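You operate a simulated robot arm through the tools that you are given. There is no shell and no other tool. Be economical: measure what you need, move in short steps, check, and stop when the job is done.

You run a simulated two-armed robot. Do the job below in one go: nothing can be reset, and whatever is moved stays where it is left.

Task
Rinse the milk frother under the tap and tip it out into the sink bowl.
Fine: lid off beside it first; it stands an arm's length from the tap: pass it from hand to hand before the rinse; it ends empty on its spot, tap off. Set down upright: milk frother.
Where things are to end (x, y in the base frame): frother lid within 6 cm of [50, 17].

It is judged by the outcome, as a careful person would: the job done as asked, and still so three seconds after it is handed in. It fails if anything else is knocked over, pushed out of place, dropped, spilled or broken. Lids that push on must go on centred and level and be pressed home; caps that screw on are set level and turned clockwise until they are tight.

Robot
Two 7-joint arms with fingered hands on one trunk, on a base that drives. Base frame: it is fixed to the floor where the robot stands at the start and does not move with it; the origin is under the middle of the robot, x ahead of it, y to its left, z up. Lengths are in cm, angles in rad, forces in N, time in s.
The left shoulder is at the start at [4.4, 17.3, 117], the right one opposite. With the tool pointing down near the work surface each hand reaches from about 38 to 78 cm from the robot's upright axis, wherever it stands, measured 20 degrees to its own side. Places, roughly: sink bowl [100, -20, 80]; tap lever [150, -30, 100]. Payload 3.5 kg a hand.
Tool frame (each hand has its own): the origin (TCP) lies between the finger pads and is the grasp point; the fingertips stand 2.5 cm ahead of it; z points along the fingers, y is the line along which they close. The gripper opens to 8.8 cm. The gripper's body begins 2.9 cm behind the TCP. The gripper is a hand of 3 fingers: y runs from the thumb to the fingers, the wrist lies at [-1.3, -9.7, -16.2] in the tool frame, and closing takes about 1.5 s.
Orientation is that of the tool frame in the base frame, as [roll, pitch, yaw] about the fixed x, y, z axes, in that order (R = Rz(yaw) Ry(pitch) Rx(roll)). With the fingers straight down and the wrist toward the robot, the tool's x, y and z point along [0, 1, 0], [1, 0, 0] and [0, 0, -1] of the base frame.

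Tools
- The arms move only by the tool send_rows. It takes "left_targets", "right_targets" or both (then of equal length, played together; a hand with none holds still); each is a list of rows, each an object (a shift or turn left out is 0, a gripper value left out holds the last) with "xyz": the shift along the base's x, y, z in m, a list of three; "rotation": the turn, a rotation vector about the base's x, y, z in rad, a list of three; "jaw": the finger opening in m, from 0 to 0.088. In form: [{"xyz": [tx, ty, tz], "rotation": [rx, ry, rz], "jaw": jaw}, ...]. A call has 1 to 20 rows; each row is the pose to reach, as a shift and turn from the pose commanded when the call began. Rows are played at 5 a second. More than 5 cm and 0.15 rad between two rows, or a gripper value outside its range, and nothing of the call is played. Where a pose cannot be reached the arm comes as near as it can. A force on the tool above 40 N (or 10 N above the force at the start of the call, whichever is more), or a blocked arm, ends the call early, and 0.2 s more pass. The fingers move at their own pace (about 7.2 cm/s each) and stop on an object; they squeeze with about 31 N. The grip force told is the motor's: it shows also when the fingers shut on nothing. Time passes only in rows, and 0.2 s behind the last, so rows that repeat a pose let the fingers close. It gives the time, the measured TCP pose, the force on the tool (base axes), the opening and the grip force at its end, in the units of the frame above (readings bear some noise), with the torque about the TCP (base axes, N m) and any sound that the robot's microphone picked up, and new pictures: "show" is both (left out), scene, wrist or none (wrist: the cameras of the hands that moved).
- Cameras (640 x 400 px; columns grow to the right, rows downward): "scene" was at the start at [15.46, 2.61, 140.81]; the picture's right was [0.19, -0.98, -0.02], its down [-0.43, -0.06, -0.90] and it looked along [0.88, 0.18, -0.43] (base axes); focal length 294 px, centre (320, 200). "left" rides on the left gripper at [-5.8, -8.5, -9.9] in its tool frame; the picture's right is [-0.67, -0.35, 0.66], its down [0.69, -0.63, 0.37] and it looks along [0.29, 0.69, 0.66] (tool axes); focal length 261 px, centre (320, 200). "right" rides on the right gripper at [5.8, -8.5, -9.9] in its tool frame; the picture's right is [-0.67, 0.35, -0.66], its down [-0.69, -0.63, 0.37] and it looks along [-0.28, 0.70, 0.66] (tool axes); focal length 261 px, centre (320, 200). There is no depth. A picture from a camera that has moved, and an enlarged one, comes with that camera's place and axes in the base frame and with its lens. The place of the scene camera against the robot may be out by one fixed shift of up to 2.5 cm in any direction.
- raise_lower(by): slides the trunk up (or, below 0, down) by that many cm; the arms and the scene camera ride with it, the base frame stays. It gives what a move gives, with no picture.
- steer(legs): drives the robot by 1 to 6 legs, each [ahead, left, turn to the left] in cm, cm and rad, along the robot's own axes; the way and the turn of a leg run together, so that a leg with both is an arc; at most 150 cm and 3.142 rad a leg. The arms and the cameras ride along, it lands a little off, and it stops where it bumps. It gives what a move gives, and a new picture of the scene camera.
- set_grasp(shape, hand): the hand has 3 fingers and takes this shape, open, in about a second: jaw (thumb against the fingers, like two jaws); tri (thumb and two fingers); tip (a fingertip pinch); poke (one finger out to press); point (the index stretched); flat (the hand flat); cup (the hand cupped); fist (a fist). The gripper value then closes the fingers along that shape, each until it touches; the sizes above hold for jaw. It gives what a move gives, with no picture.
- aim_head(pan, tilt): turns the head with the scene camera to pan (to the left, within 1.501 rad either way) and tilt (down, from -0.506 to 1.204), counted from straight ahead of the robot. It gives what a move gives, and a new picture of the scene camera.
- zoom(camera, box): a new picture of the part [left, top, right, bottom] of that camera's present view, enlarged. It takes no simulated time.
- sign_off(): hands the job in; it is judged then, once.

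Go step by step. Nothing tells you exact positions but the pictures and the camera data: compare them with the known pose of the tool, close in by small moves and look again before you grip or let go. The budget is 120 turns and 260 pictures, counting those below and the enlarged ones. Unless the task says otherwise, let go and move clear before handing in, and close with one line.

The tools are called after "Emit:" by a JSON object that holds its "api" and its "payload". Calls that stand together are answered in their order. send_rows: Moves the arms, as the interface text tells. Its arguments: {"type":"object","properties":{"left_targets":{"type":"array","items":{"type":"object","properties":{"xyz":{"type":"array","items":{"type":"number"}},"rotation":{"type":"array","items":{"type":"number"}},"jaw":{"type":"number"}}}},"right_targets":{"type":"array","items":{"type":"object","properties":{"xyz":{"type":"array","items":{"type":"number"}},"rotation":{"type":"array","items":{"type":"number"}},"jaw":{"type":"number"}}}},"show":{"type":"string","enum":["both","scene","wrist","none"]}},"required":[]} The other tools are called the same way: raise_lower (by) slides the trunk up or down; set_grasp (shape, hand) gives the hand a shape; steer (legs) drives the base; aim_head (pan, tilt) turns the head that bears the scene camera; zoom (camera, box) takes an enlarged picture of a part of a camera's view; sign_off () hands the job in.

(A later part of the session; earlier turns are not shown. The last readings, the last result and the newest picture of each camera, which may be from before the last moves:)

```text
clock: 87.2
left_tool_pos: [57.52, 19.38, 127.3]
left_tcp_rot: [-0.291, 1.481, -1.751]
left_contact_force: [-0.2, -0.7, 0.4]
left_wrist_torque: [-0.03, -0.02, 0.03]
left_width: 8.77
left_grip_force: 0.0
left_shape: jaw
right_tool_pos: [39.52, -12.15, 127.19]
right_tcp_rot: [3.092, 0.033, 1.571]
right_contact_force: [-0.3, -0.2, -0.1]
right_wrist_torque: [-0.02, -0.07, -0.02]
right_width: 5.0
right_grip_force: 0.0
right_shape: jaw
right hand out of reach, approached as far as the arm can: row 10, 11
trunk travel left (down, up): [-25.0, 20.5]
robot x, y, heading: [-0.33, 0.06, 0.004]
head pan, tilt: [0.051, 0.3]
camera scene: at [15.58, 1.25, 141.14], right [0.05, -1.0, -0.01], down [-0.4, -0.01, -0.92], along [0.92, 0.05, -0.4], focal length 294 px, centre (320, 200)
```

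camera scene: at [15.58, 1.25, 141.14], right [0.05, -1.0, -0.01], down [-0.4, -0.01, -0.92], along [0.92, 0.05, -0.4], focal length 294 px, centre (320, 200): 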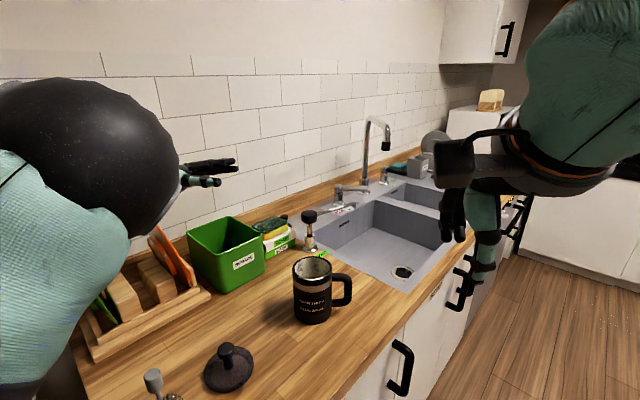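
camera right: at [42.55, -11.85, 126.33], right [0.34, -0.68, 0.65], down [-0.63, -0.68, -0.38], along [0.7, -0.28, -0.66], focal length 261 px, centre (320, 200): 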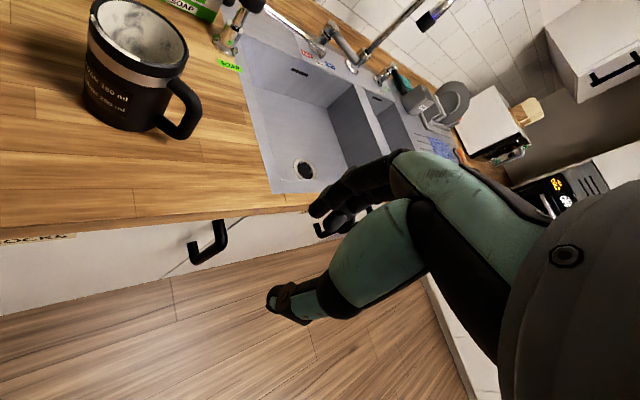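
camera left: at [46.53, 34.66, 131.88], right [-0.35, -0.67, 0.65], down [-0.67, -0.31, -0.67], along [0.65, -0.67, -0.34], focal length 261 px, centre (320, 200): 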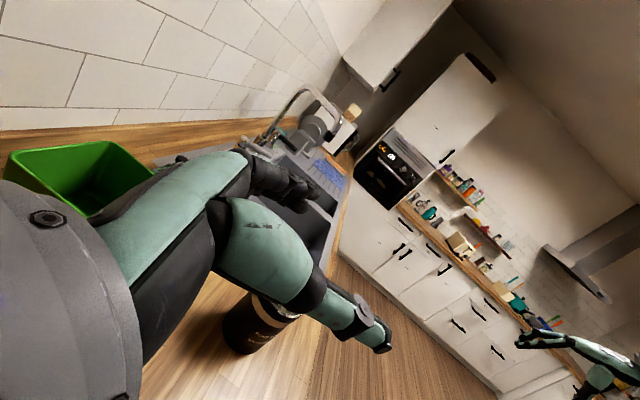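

This is nearly the starting posture. I'll replay the original path that gave the low elbow.

Emit:
{"api": "send_rows", "payload": {"right_targets": [{"xyz": [0, -0.04, 0], "rotation": [0.03, 0, 0]}, {"xyz": [0, -0.08, 0], "rotation": [0.046, 0, 0]}, {"xyz": [0, -0.12, 0], "rotation": [0.046, 0, 0]}, {"xyz": [0, -0.153, -0.003], "rotation": [0.046, 0, 0]}, {"xyz": [0.025, -0.153, -0.03], "rotation": [0.19, 0, 0]}, {"xyz": [0.05, -0.153, -0.057], "rotation": [0.335, 0, 0]}, {"xyz": [0.075, -0.153, -0.084], "rotation": [0.48, 0, 0]}, {"xyz": [0.1, -0.153, -0.111], "rotation": [0.625, 0, 0]}, {"xyz": [0.125, -0.153, -0.138], "rotation": [0.77, 0, 0]}, {"xyz": [0.15, -0.153, -0.165], "rotation": [0.915, 0, 0]}, {"xyz": [0.175, -0.153, -0.192], "rotation": [1.06, 0, 0]}, {"xyz": [0.2, -0.133, -0.219], "rotation": [1.205, 0, 0]}, {"xyz": [0.225, -0.113, -0.246], "rotation": [1.35, 0, 0]}], "show": "scene"}}

```text
clock: 90.0
left_tool_pos: [57.55, 19.37, 127.18]
left_tcp_rot: [-0.29, 1.483, -1.749]
left_contact_force: [0.5, 0.1, 0.4]
left_wrist_torque: [-0.01, -0.01, 0.02]
left_width: 8.75
left_grip_force: 0.1
left_shape: jaw
right_tool_pos: [54.16, -17.23, 120.54]
right_tcp_rot: [-3.02, -1.247, 1.365]
right_contact_force: [0.4, 0.2, 0.1]
right_wrist_torque: [0.02, 0.01, -0.02]
right_width: 4.98
right_grip_force: 0.0
right_shape: jaw
right hand out of reach, approached as far as the arm can: row 10, 11, 12, 13
trunk travel left (down, up): [-25.0, 20.5]
robot x, y, heading: [-0.17, 0.1, -0.002]
head pan, tilt: [0.051, 0.3]
camera scene: at [15.73, 1.33, 141.12], right [0.05, -1.0, -0.01], down [-0.4, -0.02, -0.92], along [0.91, 0.05, -0.4], focal length 294 px, centre (320, 200)
```

scene: 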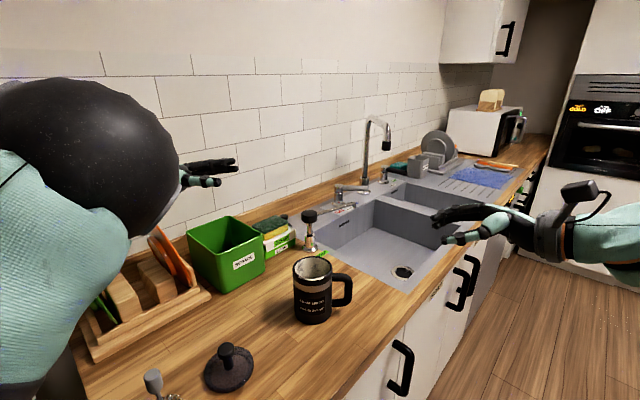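

I'll bring the right hand back to level out to the right, then pitch it up there so the forearm must come from below.

Emit:
{"api": "send_rows", "payload": {"right_targets": [{"xyz": [-0.005, -0.03, -0.01], "rotation": [-0.14, 0, 0]}, {"xyz": [-0.01, -0.06, -0.02], "rotation": [-0.28, 0, 0]}, {"xyz": [-0.02, -0.09, -0.04], "rotation": [-0.42, 0, 0]}, {"xyz": [-0.03, -0.12, -0.06], "rotation": [-0.56, 0, 0]}, {"xyz": [-0.04, -0.15, -0.08], "rotation": [-0.7, 0, 0]}, {"xyz": [-0.05, -0.18, -0.1], "rotation": [-0.84, 0, 0]}, {"xyz": [-0.06, -0.21, -0.12], "rotation": [-0.98, 0, 0]}, {"xyz": [-0.07, -0.22, -0.14], "rotation": [-1.12, 0, 0]}, {"xyz": [-0.07, -0.22, -0.16], "rotation": [-1.25, 0, 0.02]}], "show": "none"}}

Emit:
{"api": "aim_head", "payload": {"pan": -0.7, "tilt": 0.45}}

Emit:
{"api": "send_rows", "payload": {"right_targets": [{"rotation": [0, -0.14, 0]}, {"rotation": [0, -0.28, 0]}, {"rotation": [0, -0.42, 0]}, {"rotation": [0, -0.56, 0]}, {"rotation": [0, -0.7, 0]}, {"rotation": [0, -0.84, 0]}, {"rotation": [0, -0.98, 0]}, {"rotation": [0, -1.12, 0]}, {"rotation": [0, -1.26, 0]}, {"rotation": [0, -1.4, 0]}], "show": "scene"}}

```text
clock: 92.0
left_tool_pos: [57.61, 19.54, 127.17]
left_tcp_rot: [-0.325, 1.48, -1.784]
left_contact_force: [0.0, 0.7, -0.1]
left_wrist_torque: [-0.01, 0.03, -0.02]
left_width: 8.78
left_grip_force: 0.0
left_shape: jaw
right_tool_pos: [46.92, -39.1, 104.29]
right_tcp_rot: [3.081, 0.0, 1.523]
right_contact_force: [0.0, -1.0, -0.5]
right_wrist_torque: [-0.02, 0.03, -0.02]
right_width: 5.0
right_grip_force: 0.1
right_shape: jaw
trunk travel left (down, up): [-25.0, 20.5]
robot x, y, heading: [-0.25, 0.06, -0.002]
head pan, tilt: [0.051, 0.3]
```

```text
clock: 93.1
left_tool_pos: [57.59, 19.33, 127.14]
left_tcp_rot: [-0.298, 1.482, -1.758]
left_contact_force: [0.1, 0.0, -0.9]
left_wrist_torque: [-0.02, 0.03, 0.02]
left_width: 8.78
left_grip_force: 0.1
left_shape: jaw
right_tool_pos: [46.97, -39.18, 104.43]
right_tcp_rot: [3.081, -0.004, 1.523]
right_contact_force: [0.1, 0.0, 0.1]
right_wrist_torque: [0.0, 0.02, 0.02]
right_width: 5.02
right_grip_force: 0.1
right_shape: jaw
trunk travel left (down, up): [-25.0, 20.5]
robot x, y, heading: [-0.11, 0.14, 0.006]
head pan, tilt: [-0.7, 0.45]
camera scene: at [13.26, -5.09, 140.0], right [-0.64, -0.77, 0.07], down [-0.43, 0.28, -0.86], along [0.64, -0.58, -0.51], focal length 294 px, centre (320, 200)
```

scene: 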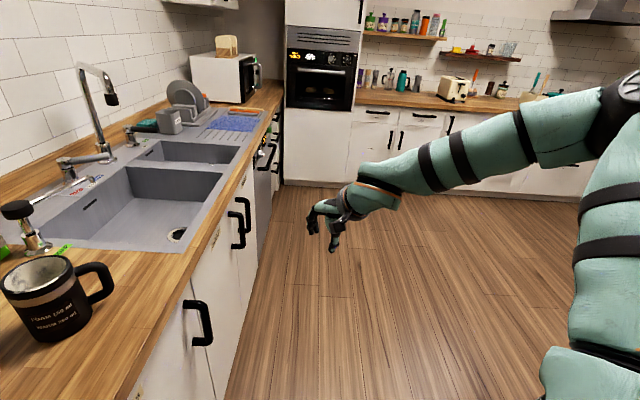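

```text
clock: 95.3
left_tool_pos: [57.75, 19.37, 127.27]
left_tcp_rot: [-0.3, 1.484, -1.76]
left_contact_force: [-0.2, -0.5, 0.4]
left_wrist_torque: [0.05, -0.02, -0.04]
left_width: 8.75
left_grip_force: 0.0
left_shape: jaw
right_tool_pos: [46.89, -39.13, 104.31]
right_tcp_rot: [1.68, -0.049, 1.566]
right_contact_force: [0.1, -0.3, -0.1]
right_wrist_torque: [-0.01, 0.06, 0.0]
right_width: 5.01
right_grip_force: 0.1
right_shape: jaw
right hand out of reach, approached as far as the arm can: row 5
trunk travel left (down, up): [-25.0, 20.5]
robot x, y, heading: [0.16, -0.04, 0.0]
head pan, tilt: [-0.7, 0.45]
camera scene: at [13.31, -5.11, 139.99], right [-0.64, -0.77, 0.07], down [-0.43, 0.28, -0.86], along [0.64, -0.58, -0.51], focal length 294 px, centre (320, 200)
```

scene: 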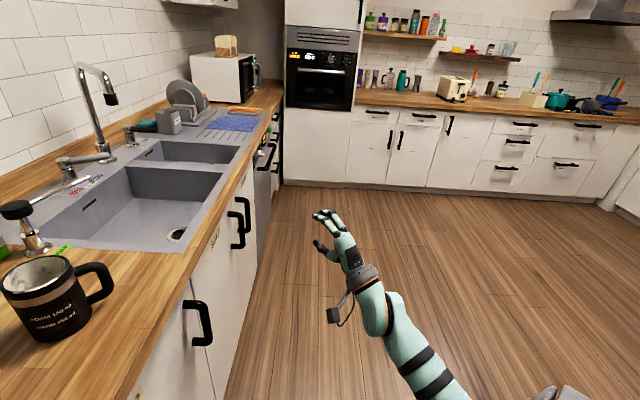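

The right hand now points straight ahead with a low elbow: this family of poses is what I want. Before choosing hands, I'll look closely at the tap fittings.

Emit:
{"api": "zoom", "payload": {"camera": "scene", "box": [40, 50, 200, 200]}}

Emit:
{"api": "zoom", "payload": {"camera": "scene", "box": [50, 140, 130, 200]}}

Emit:
{"api": "zoom", "payload": {"camera": "scene", "box": [110, 100, 190, 160]}}

```text
2.67 times, centred on (120, 125) of scene
camera zoom: at [13.31, -5.11, 139.99], right [-0.64, -0.77, 0.07], down [-0.43, 0.28, -0.86], along [0.64, -0.58, -0.51], focal length 783 px, centre (853, 400)
```

zoom: 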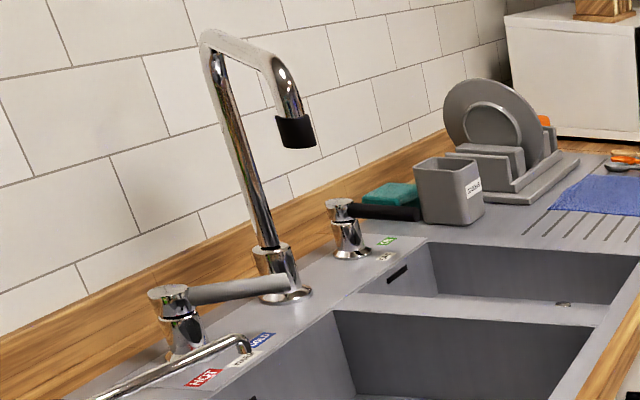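

```text
6.67 times, centred on (90, 170) of scene
camera zoom: at [13.31, -5.11, 139.99], right [-0.64, -0.77, 0.07], down [-0.43, 0.28, -0.86], along [0.64, -0.58, -0.51], focal length 1957 px, centre (1853, 400)
```

zoom: 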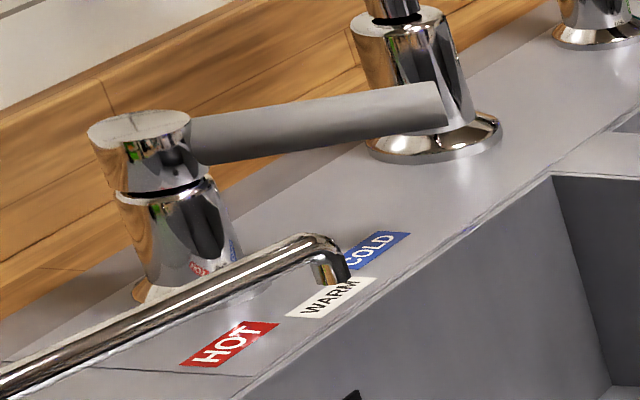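

```text
6.67 times, centred on (150, 130) of scene
camera zoom: at [13.31, -5.11, 139.99], right [-0.64, -0.77, 0.07], down [-0.43, 0.28, -0.86], along [0.64, -0.58, -0.51], focal length 1957 px, centre (1453, 667)
```

zoom: 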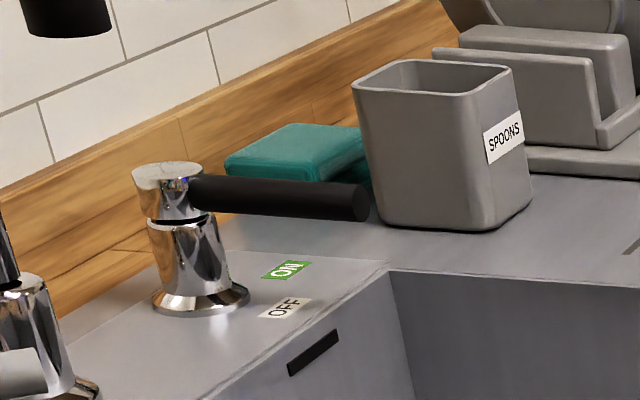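

The right fitting has ON/OFF marks and a black lever now pointing at OFF; turning it anticlockwise opens the water. So the right hand should work the lever and the left hold the frother. I'll bring the low-elbow right hand forward, then tip it down over the frother.

Emit:
{"api": "send_rows", "payload": {"right_targets": [{"xyz": [0.0, 0.03, 0.03]}, {"xyz": [0.01, 0.06, 0.06]}, {"xyz": [0.02, 0.09, 0.09]}, {"xyz": [0.03, 0.12, 0.11]}, {"xyz": [0.05, 0.15, 0.13]}, {"xyz": [0.07, 0.18, 0.14]}, {"xyz": [0.09, 0.21, 0.14]}, {"xyz": [0.11, 0.24, 0.14]}, {"xyz": [0.11, 0.24, 0.14], "rotation": [0, 0.14, 0]}, {"xyz": [0.11, 0.24, 0.14], "rotation": [0, 0.28, 0]}, {"xyz": [0.11, 0.24, 0.14], "rotation": [0, 0.42, 0]}, {"xyz": [0.11, 0.24, 0.14], "rotation": [0, 0.56, 0]}, {"xyz": [0.11, 0.24, 0.14], "rotation": [0, 0.7, 0]}, {"xyz": [0.11, 0.24, 0.14], "rotation": [0, 0.84, 0]}, {"xyz": [0.11, 0.24, 0.14], "rotation": [0, 0.98, 0]}, {"xyz": [0.11, 0.24, 0.14], "rotation": [0, 1.12, 0]}, {"xyz": [0.11, 0.24, 0.14], "rotation": [0, 1.26, 0]}, {"xyz": [0.11, 0.24, 0.14], "rotation": [0, 1.4, 0]}, {"xyz": [0.11, 0.24, 0.14], "rotation": [0, 1.45, 0]}], "show": "scene"}}

```text
clock: 99.3
left_tool_pos: [57.47, 19.39, 127.4]
left_tcp_rot: [-0.277, 1.484, -1.736]
left_contact_force: [-0.1, 0.2, 0.2]
left_wrist_torque: [0.01, 0.01, 0.04]
left_width: 8.75
left_grip_force: 0.1
left_shape: jaw
right_tool_pos: [57.85, -15.09, 118.41]
right_tcp_rot: [3.132, 0.0, 1.521]
right_contact_force: [-1.3, -0.8, -0.1]
right_wrist_torque: [0.03, 0.0, 0.03]
right_width: 5.01
right_grip_force: 0.1
right_shape: jaw
right hand out of reach, approached as far as the arm can: row 2, 3, 4, 5, 6, 7, 8, 9, 10, 11, 12, 13, 14
trunk travel left (down, up): [-25.0, 20.5]
robot x, y, heading: [-0.27, -0.24, 0.003]
head pan, tilt: [-0.7, 0.45]
camera scene: at [13.04, -5.07, 140.03], right [-0.64, -0.77, 0.07], down [-0.43, 0.28, -0.86], along [0.64, -0.58, -0.51], focal length 294 px, centre (320, 200)
```

scene: 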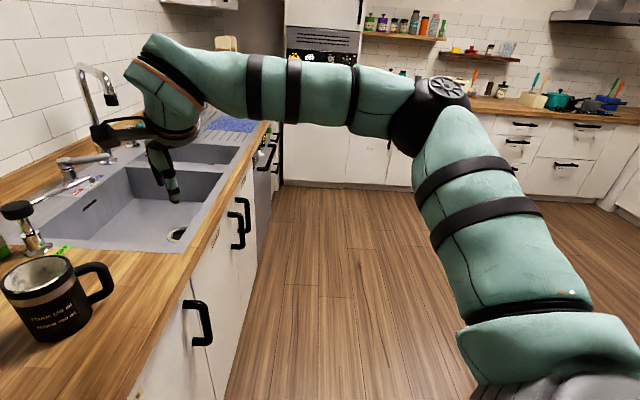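

Unbound: the right is level at (58, -15) with its elbow in. I'll carry on to above the far rim.

Emit:
{"api": "send_rows", "payload": {"right_targets": [{"xyz": [0.025, 0.02, 0], "rotation": [0, 0, 0.02]}, {"xyz": [0.05, 0.05, 0], "rotation": [0, 0, 0.05]}, {"xyz": [0.07, 0.08, 0], "rotation": [0, 0, 0.05]}, {"xyz": [0.09, 0.11, 0], "rotation": [0, 0, 0.05]}, {"xyz": [0.11, 0.14, 0], "rotation": [0, 0, 0.05]}, {"xyz": [0.122, 0.17, -0.01], "rotation": [0, 0, 0.05]}, {"xyz": [0.122, 0.204, -0.03], "rotation": [0, 0, 0.05]}, {"xyz": [0.122, 0.204, -0.06], "rotation": [0, 0, 0.05]}, {"xyz": [0.122, 0.204, -0.09], "rotation": [0, 0, 0.05]}], "show": "wrist"}}

Emit:
{"api": "aim_head", "payload": {"pan": 0.0, "tilt": 0.5}}

```text
clock: 101.3
left_tool_pos: [57.71, 19.32, 127.22]
left_tcp_rot: [-0.317, 1.484, -1.777]
left_contact_force: [0.5, -0.1, -0.3]
left_wrist_torque: [0.02, 0.0, -0.01]
left_width: 8.78
left_grip_force: 0.0
left_shape: jaw
right_tool_pos: [68.67, 4.63, 108.7]
right_tcp_rot: [3.128, 0.0, 1.572]
right_contact_force: [-0.8, 0.3, -0.9]
right_wrist_torque: [0.0, -0.01, 0.04]
right_width: 5.02
right_grip_force: 0.1
right_shape: jaw
right hand out of reach, approached as far as the arm can: row 6, 7, 8, 9
trunk travel left (down, up): [-25.0, 20.5]
robot x, y, heading: [0.27, 0.01, -0.001]
head pan, tilt: [-0.7, 0.45]
camera right: at [60.05, 10.32, 118.57], right [0.34, -0.67, 0.66], down [-0.62, -0.69, -0.37], along [0.7, -0.28, -0.65], focal length 261 px, centre (320, 200)
```

right: 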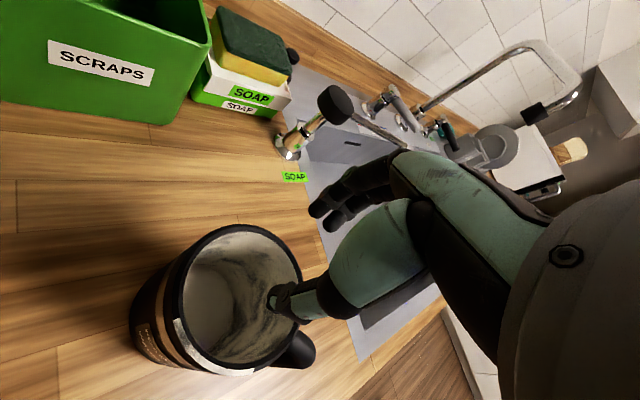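

```text
clock: 102.4
left_tool_pos: [57.75, 19.35, 127.36]
left_tcp_rot: [-0.294, 1.486, -1.754]
left_contact_force: [0.0, -0.6, 0.2]
left_wrist_torque: [0.04, -0.03, 0.04]
left_width: 8.77
left_grip_force: 0.1
left_shape: jaw
right_tool_pos: [68.63, 4.67, 108.73]
right_tcp_rot: [3.131, 0.0, 1.573]
right_contact_force: [-1.0, -0.6, -0.6]
right_wrist_torque: [0.0, 0.03, 0.03]
right_width: 4.98
right_grip_force: 0.1
right_shape: jaw
trunk travel left (down, up): [-25.0, 20.5]
robot x, y, heading: [-0.25, 0.05, -0.002]
head pan, tilt: [0.0, 0.499]
camera scene: at [15.26, 0.8, 139.32], right [0.0, -1.0, 0.0], down [-0.57, 0.0, -0.82], along [0.82, 0.0, -0.57], focal length 294 px, centre (320, 200)
```

scene: 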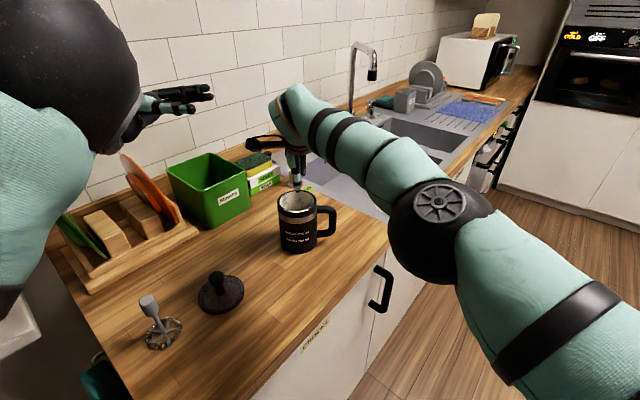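

The right is just short of the far rim. I'll nudge the base 3 cm ahead.

Emit:
{"api": "steer", "payload": {"legs": [[3, 1, 0]]}}

```text
clock: 103.2
left_tool_pos: [59.97, 20.22, 127.55]
left_tcp_rot: [-0.245, 1.485, -1.705]
left_contact_force: [-1.3, 0.2, -0.2]
left_wrist_torque: [0.01, 0.01, 0.06]
left_width: 8.77
left_grip_force: 0.0
left_shape: jaw
right_tool_pos: [71.26, 5.53, 109.11]
right_tcp_rot: [3.125, -0.003, 1.572]
right_contact_force: [-0.5, -0.5, 0.7]
right_wrist_torque: [0.0, 0.02, -0.03]
right_width: 4.99
right_grip_force: 0.1
right_shape: jaw
trunk travel left (down, up): [-25.0, 20.5]
robot x, y, heading: [3.08, 0.85, -0.002]
head pan, tilt: [0.0, 0.499]
camera scene: at [17.58, 1.6, 139.42], right [0.0, -1.0, 0.0], down [-0.57, 0.0, -0.82], along [0.82, 0.0, -0.57], focal length 294 px, centre (320, 200)
```

scene: 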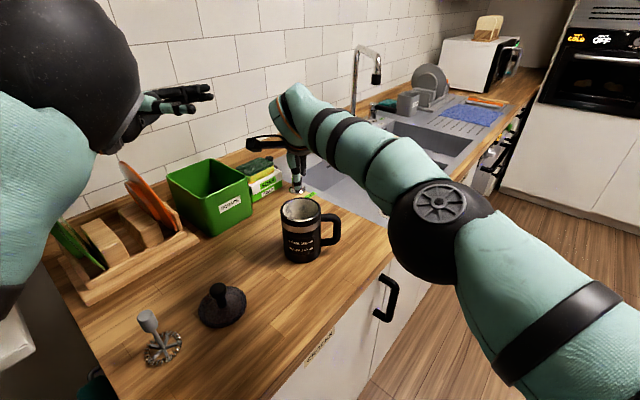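

Now there's room. I'll align over the far wall and check before descending.

Emit:
{"api": "send_rows", "payload": {"right_targets": [{"xyz": [-0.011, 0, 0]}, {"xyz": [-0.011, -0.002, -0.01]}], "show": "wrist"}}

Emit:
{"api": "zoom", "payload": {"camera": "scene", "box": [250, 130, 350, 270]}}

```text
clock: 103.8
left_tool_pos: [60.33, 20.52, 127.36]
left_tcp_rot: [-0.283, 1.48, -1.741]
left_contact_force: [-0.6, 0.9, -0.3]
left_wrist_torque: [-0.02, -0.04, -0.01]
left_width: 8.78
left_grip_force: 0.1
left_shape: jaw
right_tool_pos: [70.36, 5.47, 107.68]
right_tcp_rot: [3.128, 0.0, 1.574]
right_contact_force: [0.6, -0.5, -0.6]
right_wrist_torque: [0.05, -0.01, 0.0]
right_width: 4.99
right_grip_force: 0.0
right_shape: jaw
trunk travel left (down, up): [-25.0, 20.5]
robot x, y, heading: [3.29, 1.07, 0.001]
head pan, tilt: [0.0, 0.499]
camera right: at [61.72, 11.08, 117.68], right [0.34, -0.67, 0.66], down [-0.62, -0.69, -0.37], along [0.7, -0.28, -0.65], focal length 261 px, centre (320, 200)
```

right: 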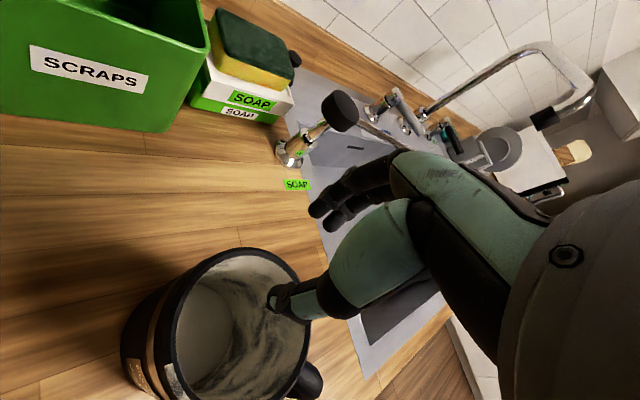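

```text
2.86 times, centred on (300, 200) of scene
camera zoom: at [18.07, 1.75, 139.34], right [0.0, -1.0, 0.0], down [-0.57, 0.0, -0.82], along [0.82, 0.0, -0.57], focal length 839 px, centre (377, 200)
```

zoom: 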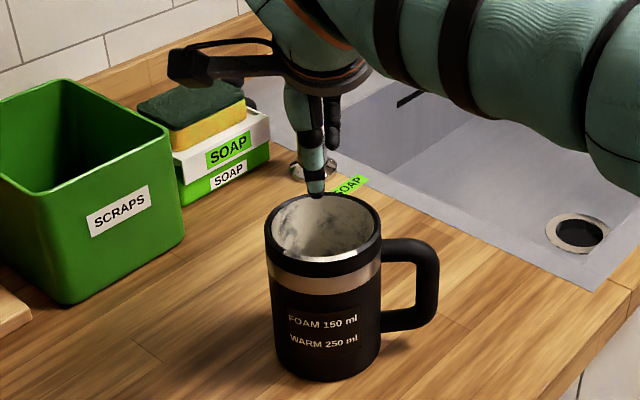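

The thumb is just inside the far rim, so I'll descend astride the wall and close.

Emit:
{"api": "send_rows", "payload": {"right_targets": [{"xyz": [0, -0.003, -0.015]}, {"xyz": [0, -0.003, -0.03]}, {"xyz": [0, -0.003, -0.041]}, {"xyz": [0, -0.003, -0.041]}, {"xyz": [0, -0.003, -0.041], "jaw": 0.03}, {"xyz": [0, -0.003, -0.041], "jaw": 0.015}, {"xyz": [0, -0.003, -0.041], "jaw": 0.0}, {"xyz": [0, -0.003, -0.041], "jaw": 0.0}, {"xyz": [0, -0.003, -0.041], "jaw": 0.0}, {"xyz": [0, -0.003, -0.041], "jaw": 0.0}, {"xyz": [0, -0.003, -0.041], "jaw": 0.0}], "show": "wrist"}}

Emit:
{"api": "zoom", "payload": {"camera": "scene", "box": [250, 130, 350, 270]}}

```text
clock: 106.2
left_tool_pos: [60.62, 20.48, 127.22]
left_tcp_rot: [-0.306, 1.482, -1.764]
left_contact_force: [-0.6, 0.2, 0.7]
left_wrist_torque: [-0.01, -0.01, 0.02]
left_width: 8.78
left_grip_force: 0.1
left_shape: jaw
right_tool_pos: [70.69, 5.24, 103.54]
right_tcp_rot: [3.131, -0.001, 1.572]
right_contact_force: [-0.2, 0.2, 0.1]
right_wrist_torque: [-0.01, 0.0, -0.01]
right_width: 0.0
right_grip_force: 30.8
right_shape: jaw
trunk travel left (down, up): [-25.0, 20.5]
robot x, y, heading: [2.89, 1.27, -0.002]
head pan, tilt: [0.0, 0.499]
camera right: at [61.93, 10.85, 113.49], right [0.34, -0.67, 0.66], down [-0.62, -0.69, -0.37], along [0.7, -0.28, -0.65], focal length 261 px, centre (320, 200)
```

right: 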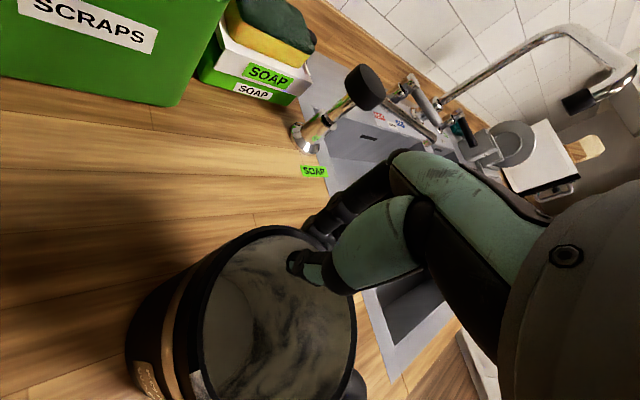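

```text
2.86 times, centred on (300, 200) of scene
camera zoom: at [18.25, 1.8, 139.32], right [0.0, -1.0, 0.0], down [-0.57, 0.0, -0.82], along [0.82, 0.0, -0.57], focal length 839 px, centre (377, 200)
```

zoom: 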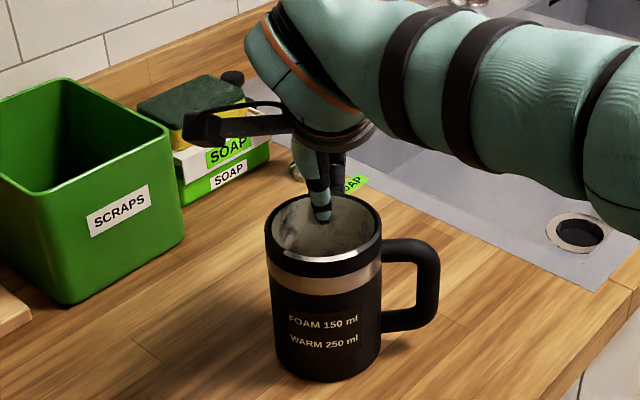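

The wall is pinched again. I'll lift the frother and then back the robot away from the counter to give the left arm room to re-posture.

Emit:
{"api": "send_rows", "payload": {"right_targets": [{"xyz": [0, 0, 0.01]}, {"xyz": [0, 0, 0.02]}, {"xyz": [0, 0, 0.04]}, {"xyz": [0, 0, 0.07]}, {"xyz": [0, 0, 0.1]}, {"xyz": [-0.02, -0.01, 0.12]}, {"xyz": [-0.05, -0.03, 0.14]}, {"xyz": [-0.05, -0.03, 0.14]}], "show": "scene"}}

```text
clock: 108.0
left_tool_pos: [60.69, 20.53, 127.17]
left_tcp_rot: [-0.307, 1.482, -1.765]
left_contact_force: [0.0, -0.5, -0.4]
left_wrist_torque: [0.01, 0.03, -0.05]
left_width: 8.78
left_grip_force: 0.1
left_shape: jaw
right_tool_pos: [65.67, 2.29, 117.58]
right_tcp_rot: [3.13, 0.001, 1.573]
right_contact_force: [-0.5, -0.2, -4.0]
right_wrist_torque: [0.02, -0.12, -0.02]
right_width: 0.02
right_grip_force: 30.9
right_shape: jaw
trunk travel left (down, up): [-25.0, 20.5]
robot x, y, heading: [2.97, 1.06, 0.005]
head pan, tilt: [0.0, 0.499]
camera scene: at [18.37, 1.9, 139.3], right [0.0, -1.0, 0.0], down [-0.57, 0.0, -0.82], along [0.82, 0.0, -0.57], focal length 294 px, centre (320, 200)
```

scene: 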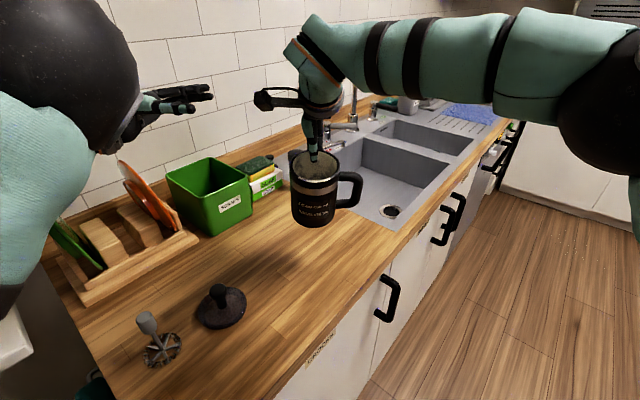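

The right hand holds it. Now I'll back off about 20 cm from the counter.

Emit:
{"api": "steer", "payload": {"legs": [[-16, -14, 0]]}}

```text
clock: 109.7
left_tool_pos: [44.74, 6.54, 127.21]
left_tcp_rot: [-0.319, 1.48, -1.778]
left_contact_force: [0.3, -0.5, 0.8]
left_wrist_torque: [-0.01, 0.0, 0.02]
left_width: 8.78
left_grip_force: 0.0
left_shape: jaw
right_tool_pos: [49.76, -11.82, 117.56]
right_tcp_rot: [3.129, 0.002, 1.573]
right_contact_force: [1.0, -0.5, -4.0]
right_wrist_torque: [0.02, -0.13, 0.01]
right_width: 0.01
right_grip_force: 31.2
right_shape: jaw
trunk travel left (down, up): [-25.0, 20.5]
robot x, y, heading: [-12.98, -12.95, -0.002]
head pan, tilt: [0.0, 0.499]
camera scene: at [2.38, -12.08, 139.29], right [0.0, -1.0, 0.0], down [-0.58, 0.0, -0.82], along [0.82, 0.0, -0.58], focal length 294 px, centre (320, 200)
```

scene: 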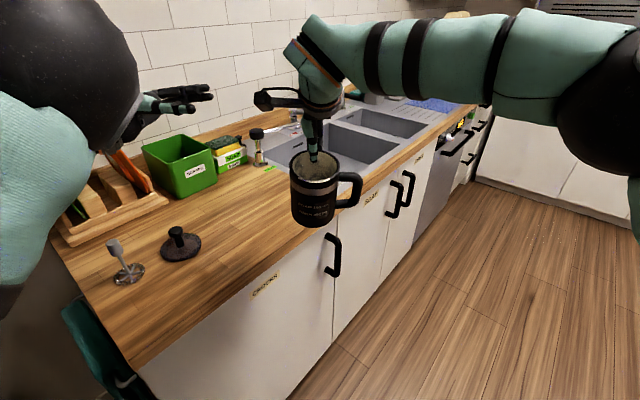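

I'll back off a little more so the left arm has open floor beneath it, then bring the left level and outward.

Emit:
{"api": "steer", "payload": {"legs": [[-12, -14, 0]]}}

Emit:
{"api": "send_rows", "payload": {"left_targets": [{"xyz": [0.005, 0.015, -0.01], "rotation": [0.14, 0, -0.01]}, {"xyz": [0.01, 0.03, -0.02], "rotation": [0.28, 0, -0.02]}, {"xyz": [0.01, 0.05, -0.03], "rotation": [0.42, 0, -0.03]}, {"xyz": [0.0, 0.07, -0.04], "rotation": [0.56, 0, -0.04]}, {"xyz": [-0.01, 0.09, -0.05], "rotation": [0.7, 0, -0.05]}, {"xyz": [-0.02, 0.11, -0.06], "rotation": [0.84, 0, -0.06]}, {"xyz": [-0.04, 0.13, -0.08], "rotation": [0.98, 0, -0.07]}, {"xyz": [-0.06, 0.15, -0.1], "rotation": [1.12, 0, -0.08]}, {"xyz": [-0.08, 0.17, -0.12], "rotation": [1.26, 0, -0.09]}, {"xyz": [-0.1, 0.19, -0.14], "rotation": [1.4, 0, -0.1]}, {"xyz": [-0.1, 0.2, -0.16], "rotation": [1.54, 0, -0.1]}, {"xyz": [-0.1, 0.2, -0.17], "rotation": [1.66, 0, -0.1]}], "show": "scene"}}

```text
clock: 111.2
left_tool_pos: [32.83, -7.25, 127.14]
left_tcp_rot: [-0.308, 1.479, -1.765]
left_contact_force: [0.9, 0.5, 0.1]
left_wrist_torque: [-0.01, -0.02, -0.03]
left_width: 8.77
left_grip_force: 0.0
left_shape: jaw
right_tool_pos: [37.67, -25.69, 117.51]
right_tcp_rot: [3.133, 0.003, 1.573]
right_contact_force: [0.0, -0.1, -4.0]
right_wrist_torque: [0.0, -0.11, 0.0]
right_width: 0.0
right_grip_force: 31.3
right_shape: jaw
trunk travel left (down, up): [-25.0, 20.5]
robot x, y, heading: [-24.92, -26.85, -0.0]
head pan, tilt: [0.0, 0.499]
camera scene: at [-9.56, -25.92, 139.29], right [0.0, -1.0, 0.0], down [-0.58, 0.0, -0.82], along [0.82, 0.0, -0.58], focal length 294 px, centre (320, 200)
```

scene: 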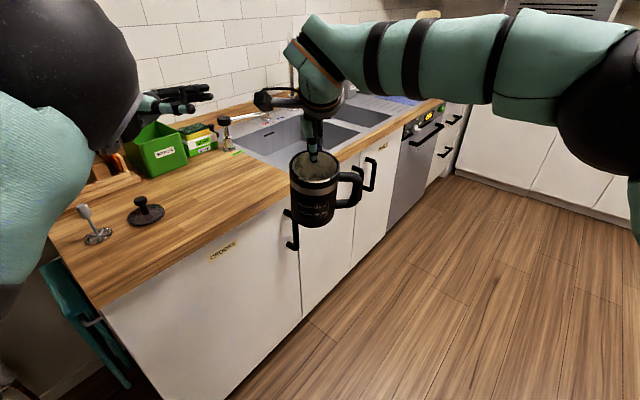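

```text
clock: 113.8
left_tool_pos: [22.63, 12.51, 110.25]
left_tcp_rot: [3.097, -0.003, 1.527]
left_contact_force: [0.4, -0.4, 0.7]
left_wrist_torque: [0.01, -0.03, -0.01]
left_width: 8.8
left_grip_force: 0.0
left_shape: jaw
right_tool_pos: [37.47, -25.85, 117.69]
right_tcp_rot: [3.131, -0.001, 1.573]
right_contact_force: [-0.2, 0.0, -4.5]
right_wrist_torque: [0.04, -0.07, 0.01]
right_width: 0.0
right_grip_force: 31.3
right_shape: jaw
trunk travel left (down, up): [-25.0, 20.5]
robot x, y, heading: [-25.17, -26.82, 0.002]
head pan, tilt: [0.0, 0.499]
camera scene: at [-9.72, -26.16, 139.31], right [0.0, -1.0, 0.0], down [-0.57, 0.0, -0.82], along [0.82, 0.0, -0.57], focal length 294 px, centre (320, 200)
```

scene: 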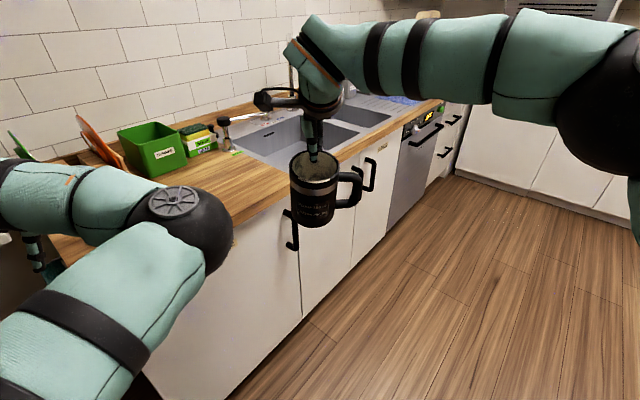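

The left is level, out to its side. Now I'll pitch it up to point ahead.

Emit:
{"api": "send_rows", "payload": {"left_targets": [{"rotation": [0, -0.14, 0]}, {"rotation": [0, -0.28, 0]}, {"rotation": [0, -0.42, 0]}, {"rotation": [0, -0.56, 0]}, {"rotation": [0, -0.7, 0]}, {"rotation": [0, -0.84, 0]}, {"rotation": [0, -0.98, 0]}, {"rotation": [0, -1.12, 0]}, {"rotation": [0, -1.26, 0]}, {"rotation": [0, -1.4, 0]}, {"rotation": [0, -1.5, 0]}], "show": "scene"}}

```text
clock: 116.2
left_tool_pos: [22.54, 12.63, 110.24]
left_tcp_rot: [1.594, -0.043, 1.569]
left_contact_force: [0.1, 0.5, 0.7]
left_wrist_torque: [0.0, 0.0, 0.01]
left_width: 8.79
left_grip_force: 0.0
left_shape: jaw
right_tool_pos: [37.66, -25.71, 117.66]
right_tcp_rot: [3.13, 0.0, 1.573]
right_contact_force: [-0.1, 0.2, -4.7]
right_wrist_torque: [0.02, -0.11, -0.02]
right_width: 0.01
right_grip_force: 30.6
right_shape: jaw
trunk travel left (down, up): [-25.0, 20.5]
robot x, y, heading: [-24.85, -26.98, -0.002]
head pan, tilt: [0.0, 0.499]
camera scene: at [-9.73, -26.07, 139.32], right [0.0, -1.0, 0.0], down [-0.57, 0.0, -0.82], along [0.82, 0.0, -0.57], focal length 294 px, centre (320, 200)
```

scene: 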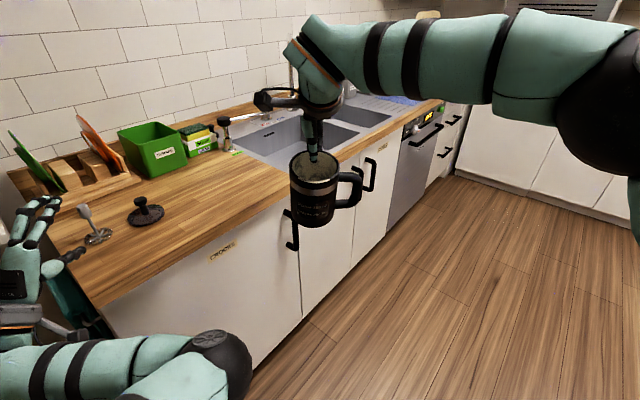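

The left now points straight ahead. Next I'll roll it so the thumb comes to the left, while bringing it inward.

Emit:
{"api": "send_rows", "payload": {"left_targets": [{"xyz": [0, -0.01, 0.01], "rotation": [0.14, 0, 0]}, {"xyz": [0, -0.03, 0.01], "rotation": [0.28, 0, 0]}, {"xyz": [0, -0.05, 0.01], "rotation": [0.42, 0, 0]}, {"xyz": [0, -0.07, 0.01], "rotation": [0.56, 0, 0]}, {"xyz": [0, -0.09, 0.01], "rotation": [0.7, 0, 0]}, {"xyz": [0, -0.11, 0.01], "rotation": [0.84, 0, 0]}, {"xyz": [0, -0.13, 0.01], "rotation": [0.98, 0, 0]}, {"xyz": [0, -0.15, 0.01], "rotation": [1.12, 0, 0]}, {"xyz": [0, -0.16, 0.01], "rotation": [1.26, 0, 0]}, {"xyz": [0, -0.17, 0.01], "rotation": [1.4, 0, 0]}, {"xyz": [0, -0.17, 0.01], "rotation": [1.54, 0, 0]}], "show": "scene"}}

```text
clock: 118.6
left_tool_pos: [22.6, -4.3, 111.15]
left_tcp_rot: [-1.821, -1.557, -1.3]
left_contact_force: [-0.1, 0.4, -0.1]
left_wrist_torque: [-0.02, -0.01, 0.01]
left_width: 8.79
left_grip_force: 0.0
left_shape: jaw
right_tool_pos: [37.57, -25.8, 117.63]
right_tcp_rot: [3.131, 0.001, 1.574]
right_contact_force: [-1.3, 0.2, -4.2]
right_wrist_torque: [0.04, -0.11, -0.01]
right_width: 0.0
right_grip_force: 30.6
right_shape: jaw
trunk travel left (down, up): [-25.0, 20.5]
robot x, y, heading: [-25.39, -26.96, -0.002]
head pan, tilt: [0.0, 0.499]
camera scene: at [-9.76, -25.95, 139.32], right [0.0, -1.0, 0.0], down [-0.57, 0.0, -0.82], along [0.82, 0.0, -0.57], focal length 294 px, centre (320, 200)
```

scene: 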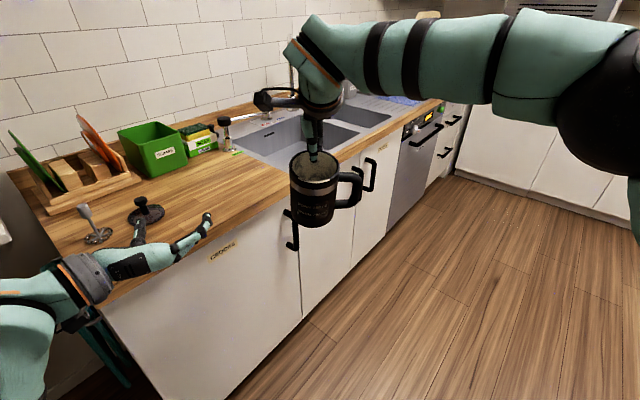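

The left hand now points ahead, thumb to the left, with a relaxed arm. I'll bring the two hands together, stopping short of the handle, and look with the left camera.

Emit:
{"api": "send_rows", "payload": {"left_targets": [{"xyz": [0, -0.03, 0]}, {"xyz": [0, -0.06, 0]}, {"xyz": [0, -0.09, 0]}, {"xyz": [0, -0.12, 0]}, {"xyz": [0, -0.15, 0]}, {"xyz": [0, -0.18, 0]}, {"xyz": [0, -0.21, 0]}, {"xyz": [0, -0.22, 0]}], "right_targets": [{"xyz": [0, 0.01, 0]}, {"xyz": [0, 0.02, 0]}, {"xyz": [0, 0.03, 0]}, {"xyz": [0, 0.04, 0]}, {"xyz": [0, 0.05, 0]}, {"xyz": [0, 0.06, 0]}, {"xyz": [0, 0.06, 0]}, {"xyz": [0, 0.06, 0]}]}}

```text
clock: 120.4
left_tool_pos: [22.6, -26.51, 111.22]
left_tcp_rot: [-1.85, -1.559, -1.267]
left_contact_force: [0.0, 0.5, 1.3]
left_wrist_torque: [0.02, 0.0, -0.02]
left_width: 8.8
left_grip_force: 0.1
left_shape: jaw
right_tool_pos: [37.61, -19.73, 117.71]
right_tcp_rot: [3.132, 0.0, 1.573]
right_contact_force: [-1.0, -0.3, -4.7]
right_wrist_torque: [0.04, -0.08, 0.03]
right_width: 0.02
right_grip_force: 31.4
right_shape: jaw
trunk travel left (down, up): [-25.0, 20.5]
robot x, y, heading: [-25.08, -26.99, 0.0]
head pan, tilt: [0.0, 0.499]
camera scene: at [-9.74, -26.07, 139.32], right [0.0, -1.0, 0.0], down [-0.57, 0.0, -0.82], along [0.82, 0.0, -0.57], focal length 294 px, centre (320, 200)
camera right: at [28.89, -14.08, 127.52], right [0.34, -0.67, 0.66], down [-0.62, -0.69, -0.37], along [0.7, -0.28, -0.65], focal length 261 px, centre (320, 200)
camera left: at [12.42, -18.1, 105.53], right [0.65, 0.37, -0.67], down [0.35, 0.63, 0.69], along [0.68, -0.68, 0.27], focal length 261 px, centre (320, 200)
```

scene: 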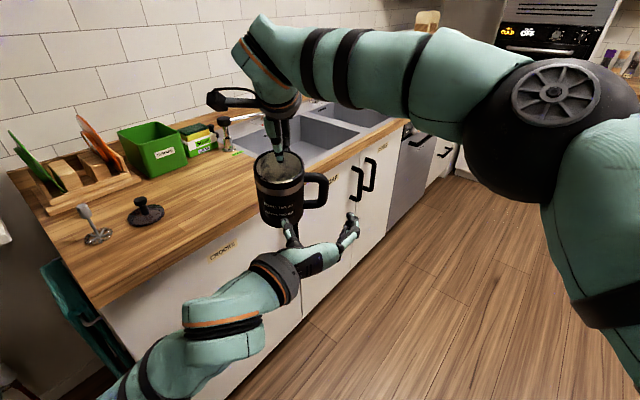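
right: 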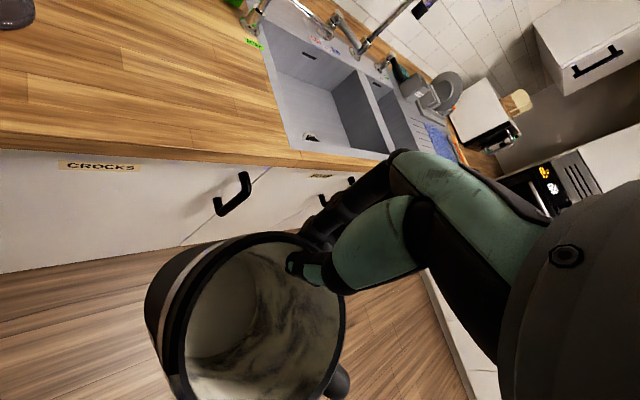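
left: 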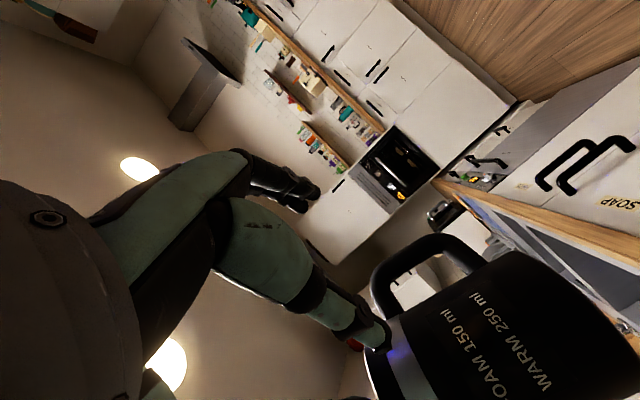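

The left camera shows the handle loop just beyond the fingers. I'll enlarge both views to measure it.

Emit:
{"api": "zoom", "payload": {"camera": "left", "box": [300, 170, 560, 400]}}

Emit:
{"api": "zoom", "payload": {"camera": "scene", "box": [240, 110, 380, 260]}}

```text
1.74 times, centred on (430, 285) of left
camera zoom: at [12.42, -18.1, 105.53], right [0.65, 0.37, -0.67], down [0.35, 0.63, 0.69], along [0.68, -0.68, 0.27], focal length 453 px, centre (129, 52)
```

zoom: 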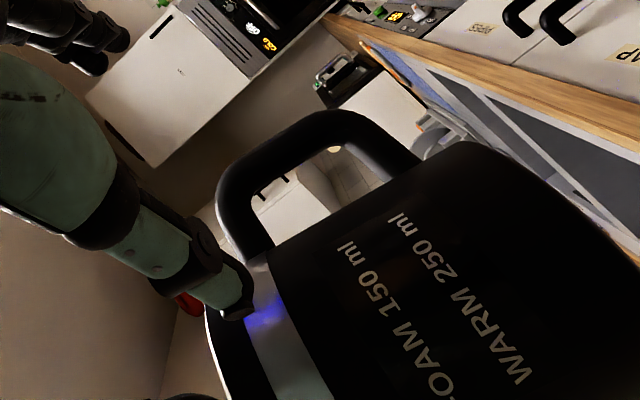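

```text
2.67 times, centred on (310, 185) of scene
camera zoom: at [-9.74, -26.07, 139.32], right [0.0, -1.0, 0.0], down [-0.57, 0.0, -0.82], along [0.82, 0.0, -0.57], focal length 783 px, centre (347, 240)
```

zoom: 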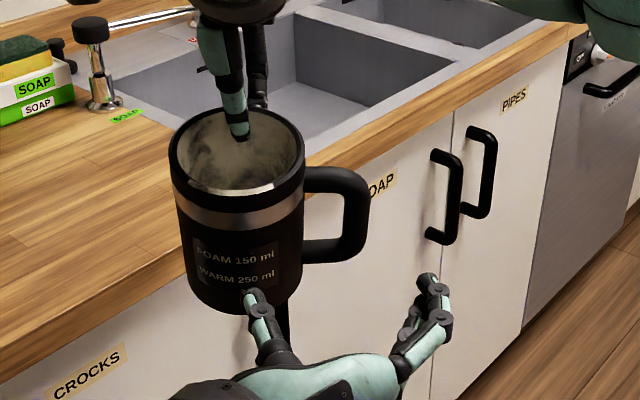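

The handle's outer bar is at about (35.4, -27.8, 110.2) with a 2.9 cm finger gap. I'll set a 4.5 cm opening, align, and advance partway.

Emit:
{"api": "send_rows", "payload": {"left_targets": [{"xyz": [0, -0.013, -0.01], "jaw": 0.046}, {"xyz": [0, -0.013, -0.01]}, {"xyz": [0.03, -0.013, -0.01]}, {"xyz": [0.055, -0.013, -0.01]}, {"xyz": [0.075, -0.013, -0.01]}, {"xyz": [0.075, -0.013, -0.01]}], "show": "none"}}

Emit:
{"api": "zoom", "payload": {"camera": "left", "box": [220, 120, 520, 380]}}

Emit:
{"api": "zoom", "payload": {"camera": "scene", "box": [250, 130, 370, 250]}}

```text
clock: 121.8
left_tool_pos: [30.16, -27.54, 110.31]
left_tcp_rot: [-1.677, -1.556, -1.44]
left_contact_force: [-0.2, -1.2, -0.7]
left_wrist_torque: [-0.04, -0.04, -0.02]
left_width: 4.66
left_grip_force: 0.0
left_shape: jaw
right_tool_pos: [37.57, -19.8, 117.66]
right_tcp_rot: [3.132, 0.0, 1.573]
right_contact_force: [-1.2, -0.1, -4.6]
right_wrist_torque: [0.04, -0.08, 0.02]
right_width: 0.0
right_grip_force: 30.7
right_shape: jaw
trunk travel left (down, up): [-25.0, 20.5]
robot x, y, heading: [-25.15, -26.95, 0.005]
head pan, tilt: [0.0, 0.499]
```

```text
1.54 times, centred on (370, 250) of left
camera zoom: at [19.98, -19.31, 104.61], right [0.65, 0.37, -0.67], down [0.35, 0.63, 0.69], along [0.68, -0.68, 0.27], focal length 401 px, centre (243, 123)
```

zoom: 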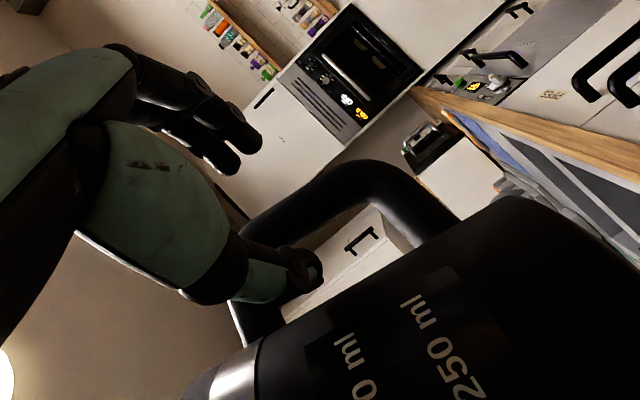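

```text
3.33 times, centred on (310, 190) of scene
camera zoom: at [-9.74, -26.07, 139.32], right [0.0, -1.0, 0.0], down [-0.57, 0.0, -0.82], along [0.82, 0.0, -0.57], focal length 978 px, centre (353, 233)
```

zoom: 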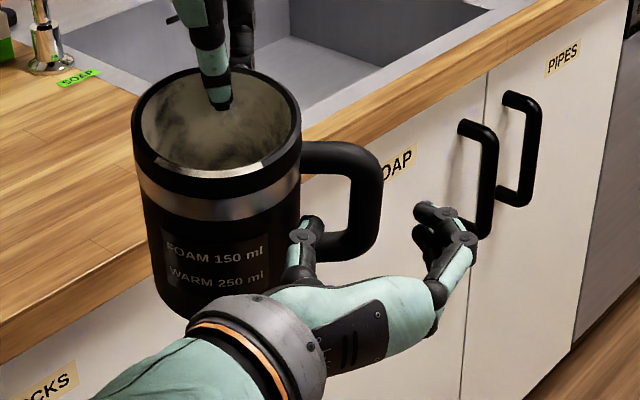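

The thumb is lined up with the loop and the fingers stay outside. I'll advance into the handle.

Emit:
{"api": "send_rows", "payload": {"left_targets": [{"xyz": [0.012, 0, -0.002]}, {"xyz": [0.024, 0, -0.002]}, {"xyz": [0.036, 0, -0.002]}, {"xyz": [0.046, 0, -0.002]}, {"xyz": [0.046, 0, -0.002]}], "show": "none"}}

Emit:
{"api": "zoom", "payload": {"camera": "left", "box": [220, 120, 520, 380]}}

Emit:
{"api": "zoom", "payload": {"camera": "scene", "box": [250, 130, 370, 250]}}

```text
clock: 123.0
left_tool_pos: [34.63, -27.64, 110.02]
left_tcp_rot: [-1.727, -1.555, -1.391]
left_contact_force: [-0.5, -0.1, -0.3]
left_wrist_torque: [-0.01, 0.01, 0.04]
left_width: 4.58
left_grip_force: 0.1
left_shape: jaw
right_tool_pos: [37.6, -19.72, 117.66]
right_tcp_rot: [3.131, 0.0, 1.573]
right_contact_force: [0.6, 1.1, -4.6]
right_wrist_torque: [0.07, -0.13, -0.01]
right_width: 0.0
right_grip_force: 31.4
right_shape: jaw
trunk travel left (down, up): [-25.0, 20.5]
robot x, y, heading: [-24.81, -26.79, -0.005]
head pan, tilt: [0.0, 0.499]
```

```text
1.54 times, centred on (370, 250) of left
camera zoom: at [24.53, -19.26, 104.39], right [0.65, 0.37, -0.67], down [0.35, 0.63, 0.69], along [0.68, -0.68, 0.27], focal length 401 px, centre (243, 123)
```

zoom: 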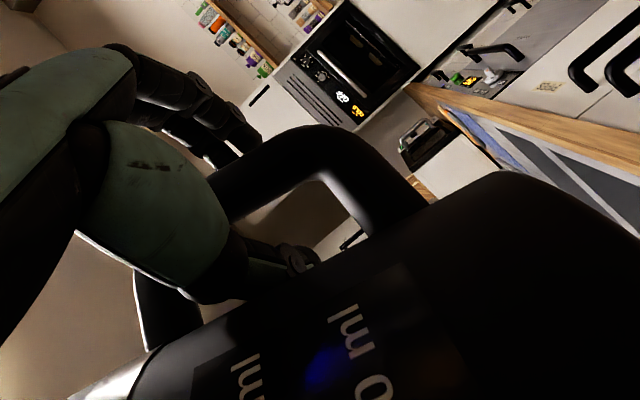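

```text
3.33 times, centred on (310, 190) of scene
camera zoom: at [-9.75, -26.07, 139.32], right [0.0, -1.0, 0.0], down [-0.57, 0.0, -0.82], along [0.82, 0.0, -0.57], focal length 978 px, centre (353, 233)
```

zoom: 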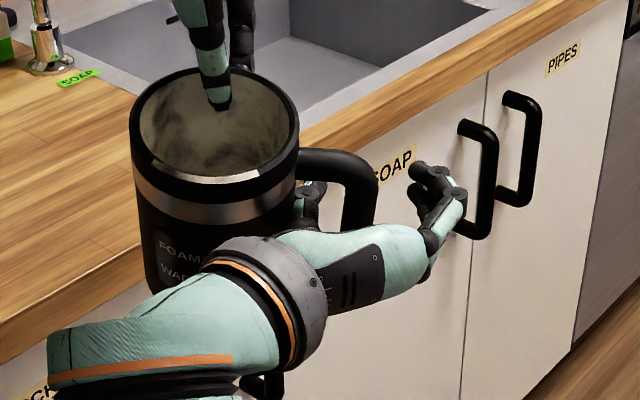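

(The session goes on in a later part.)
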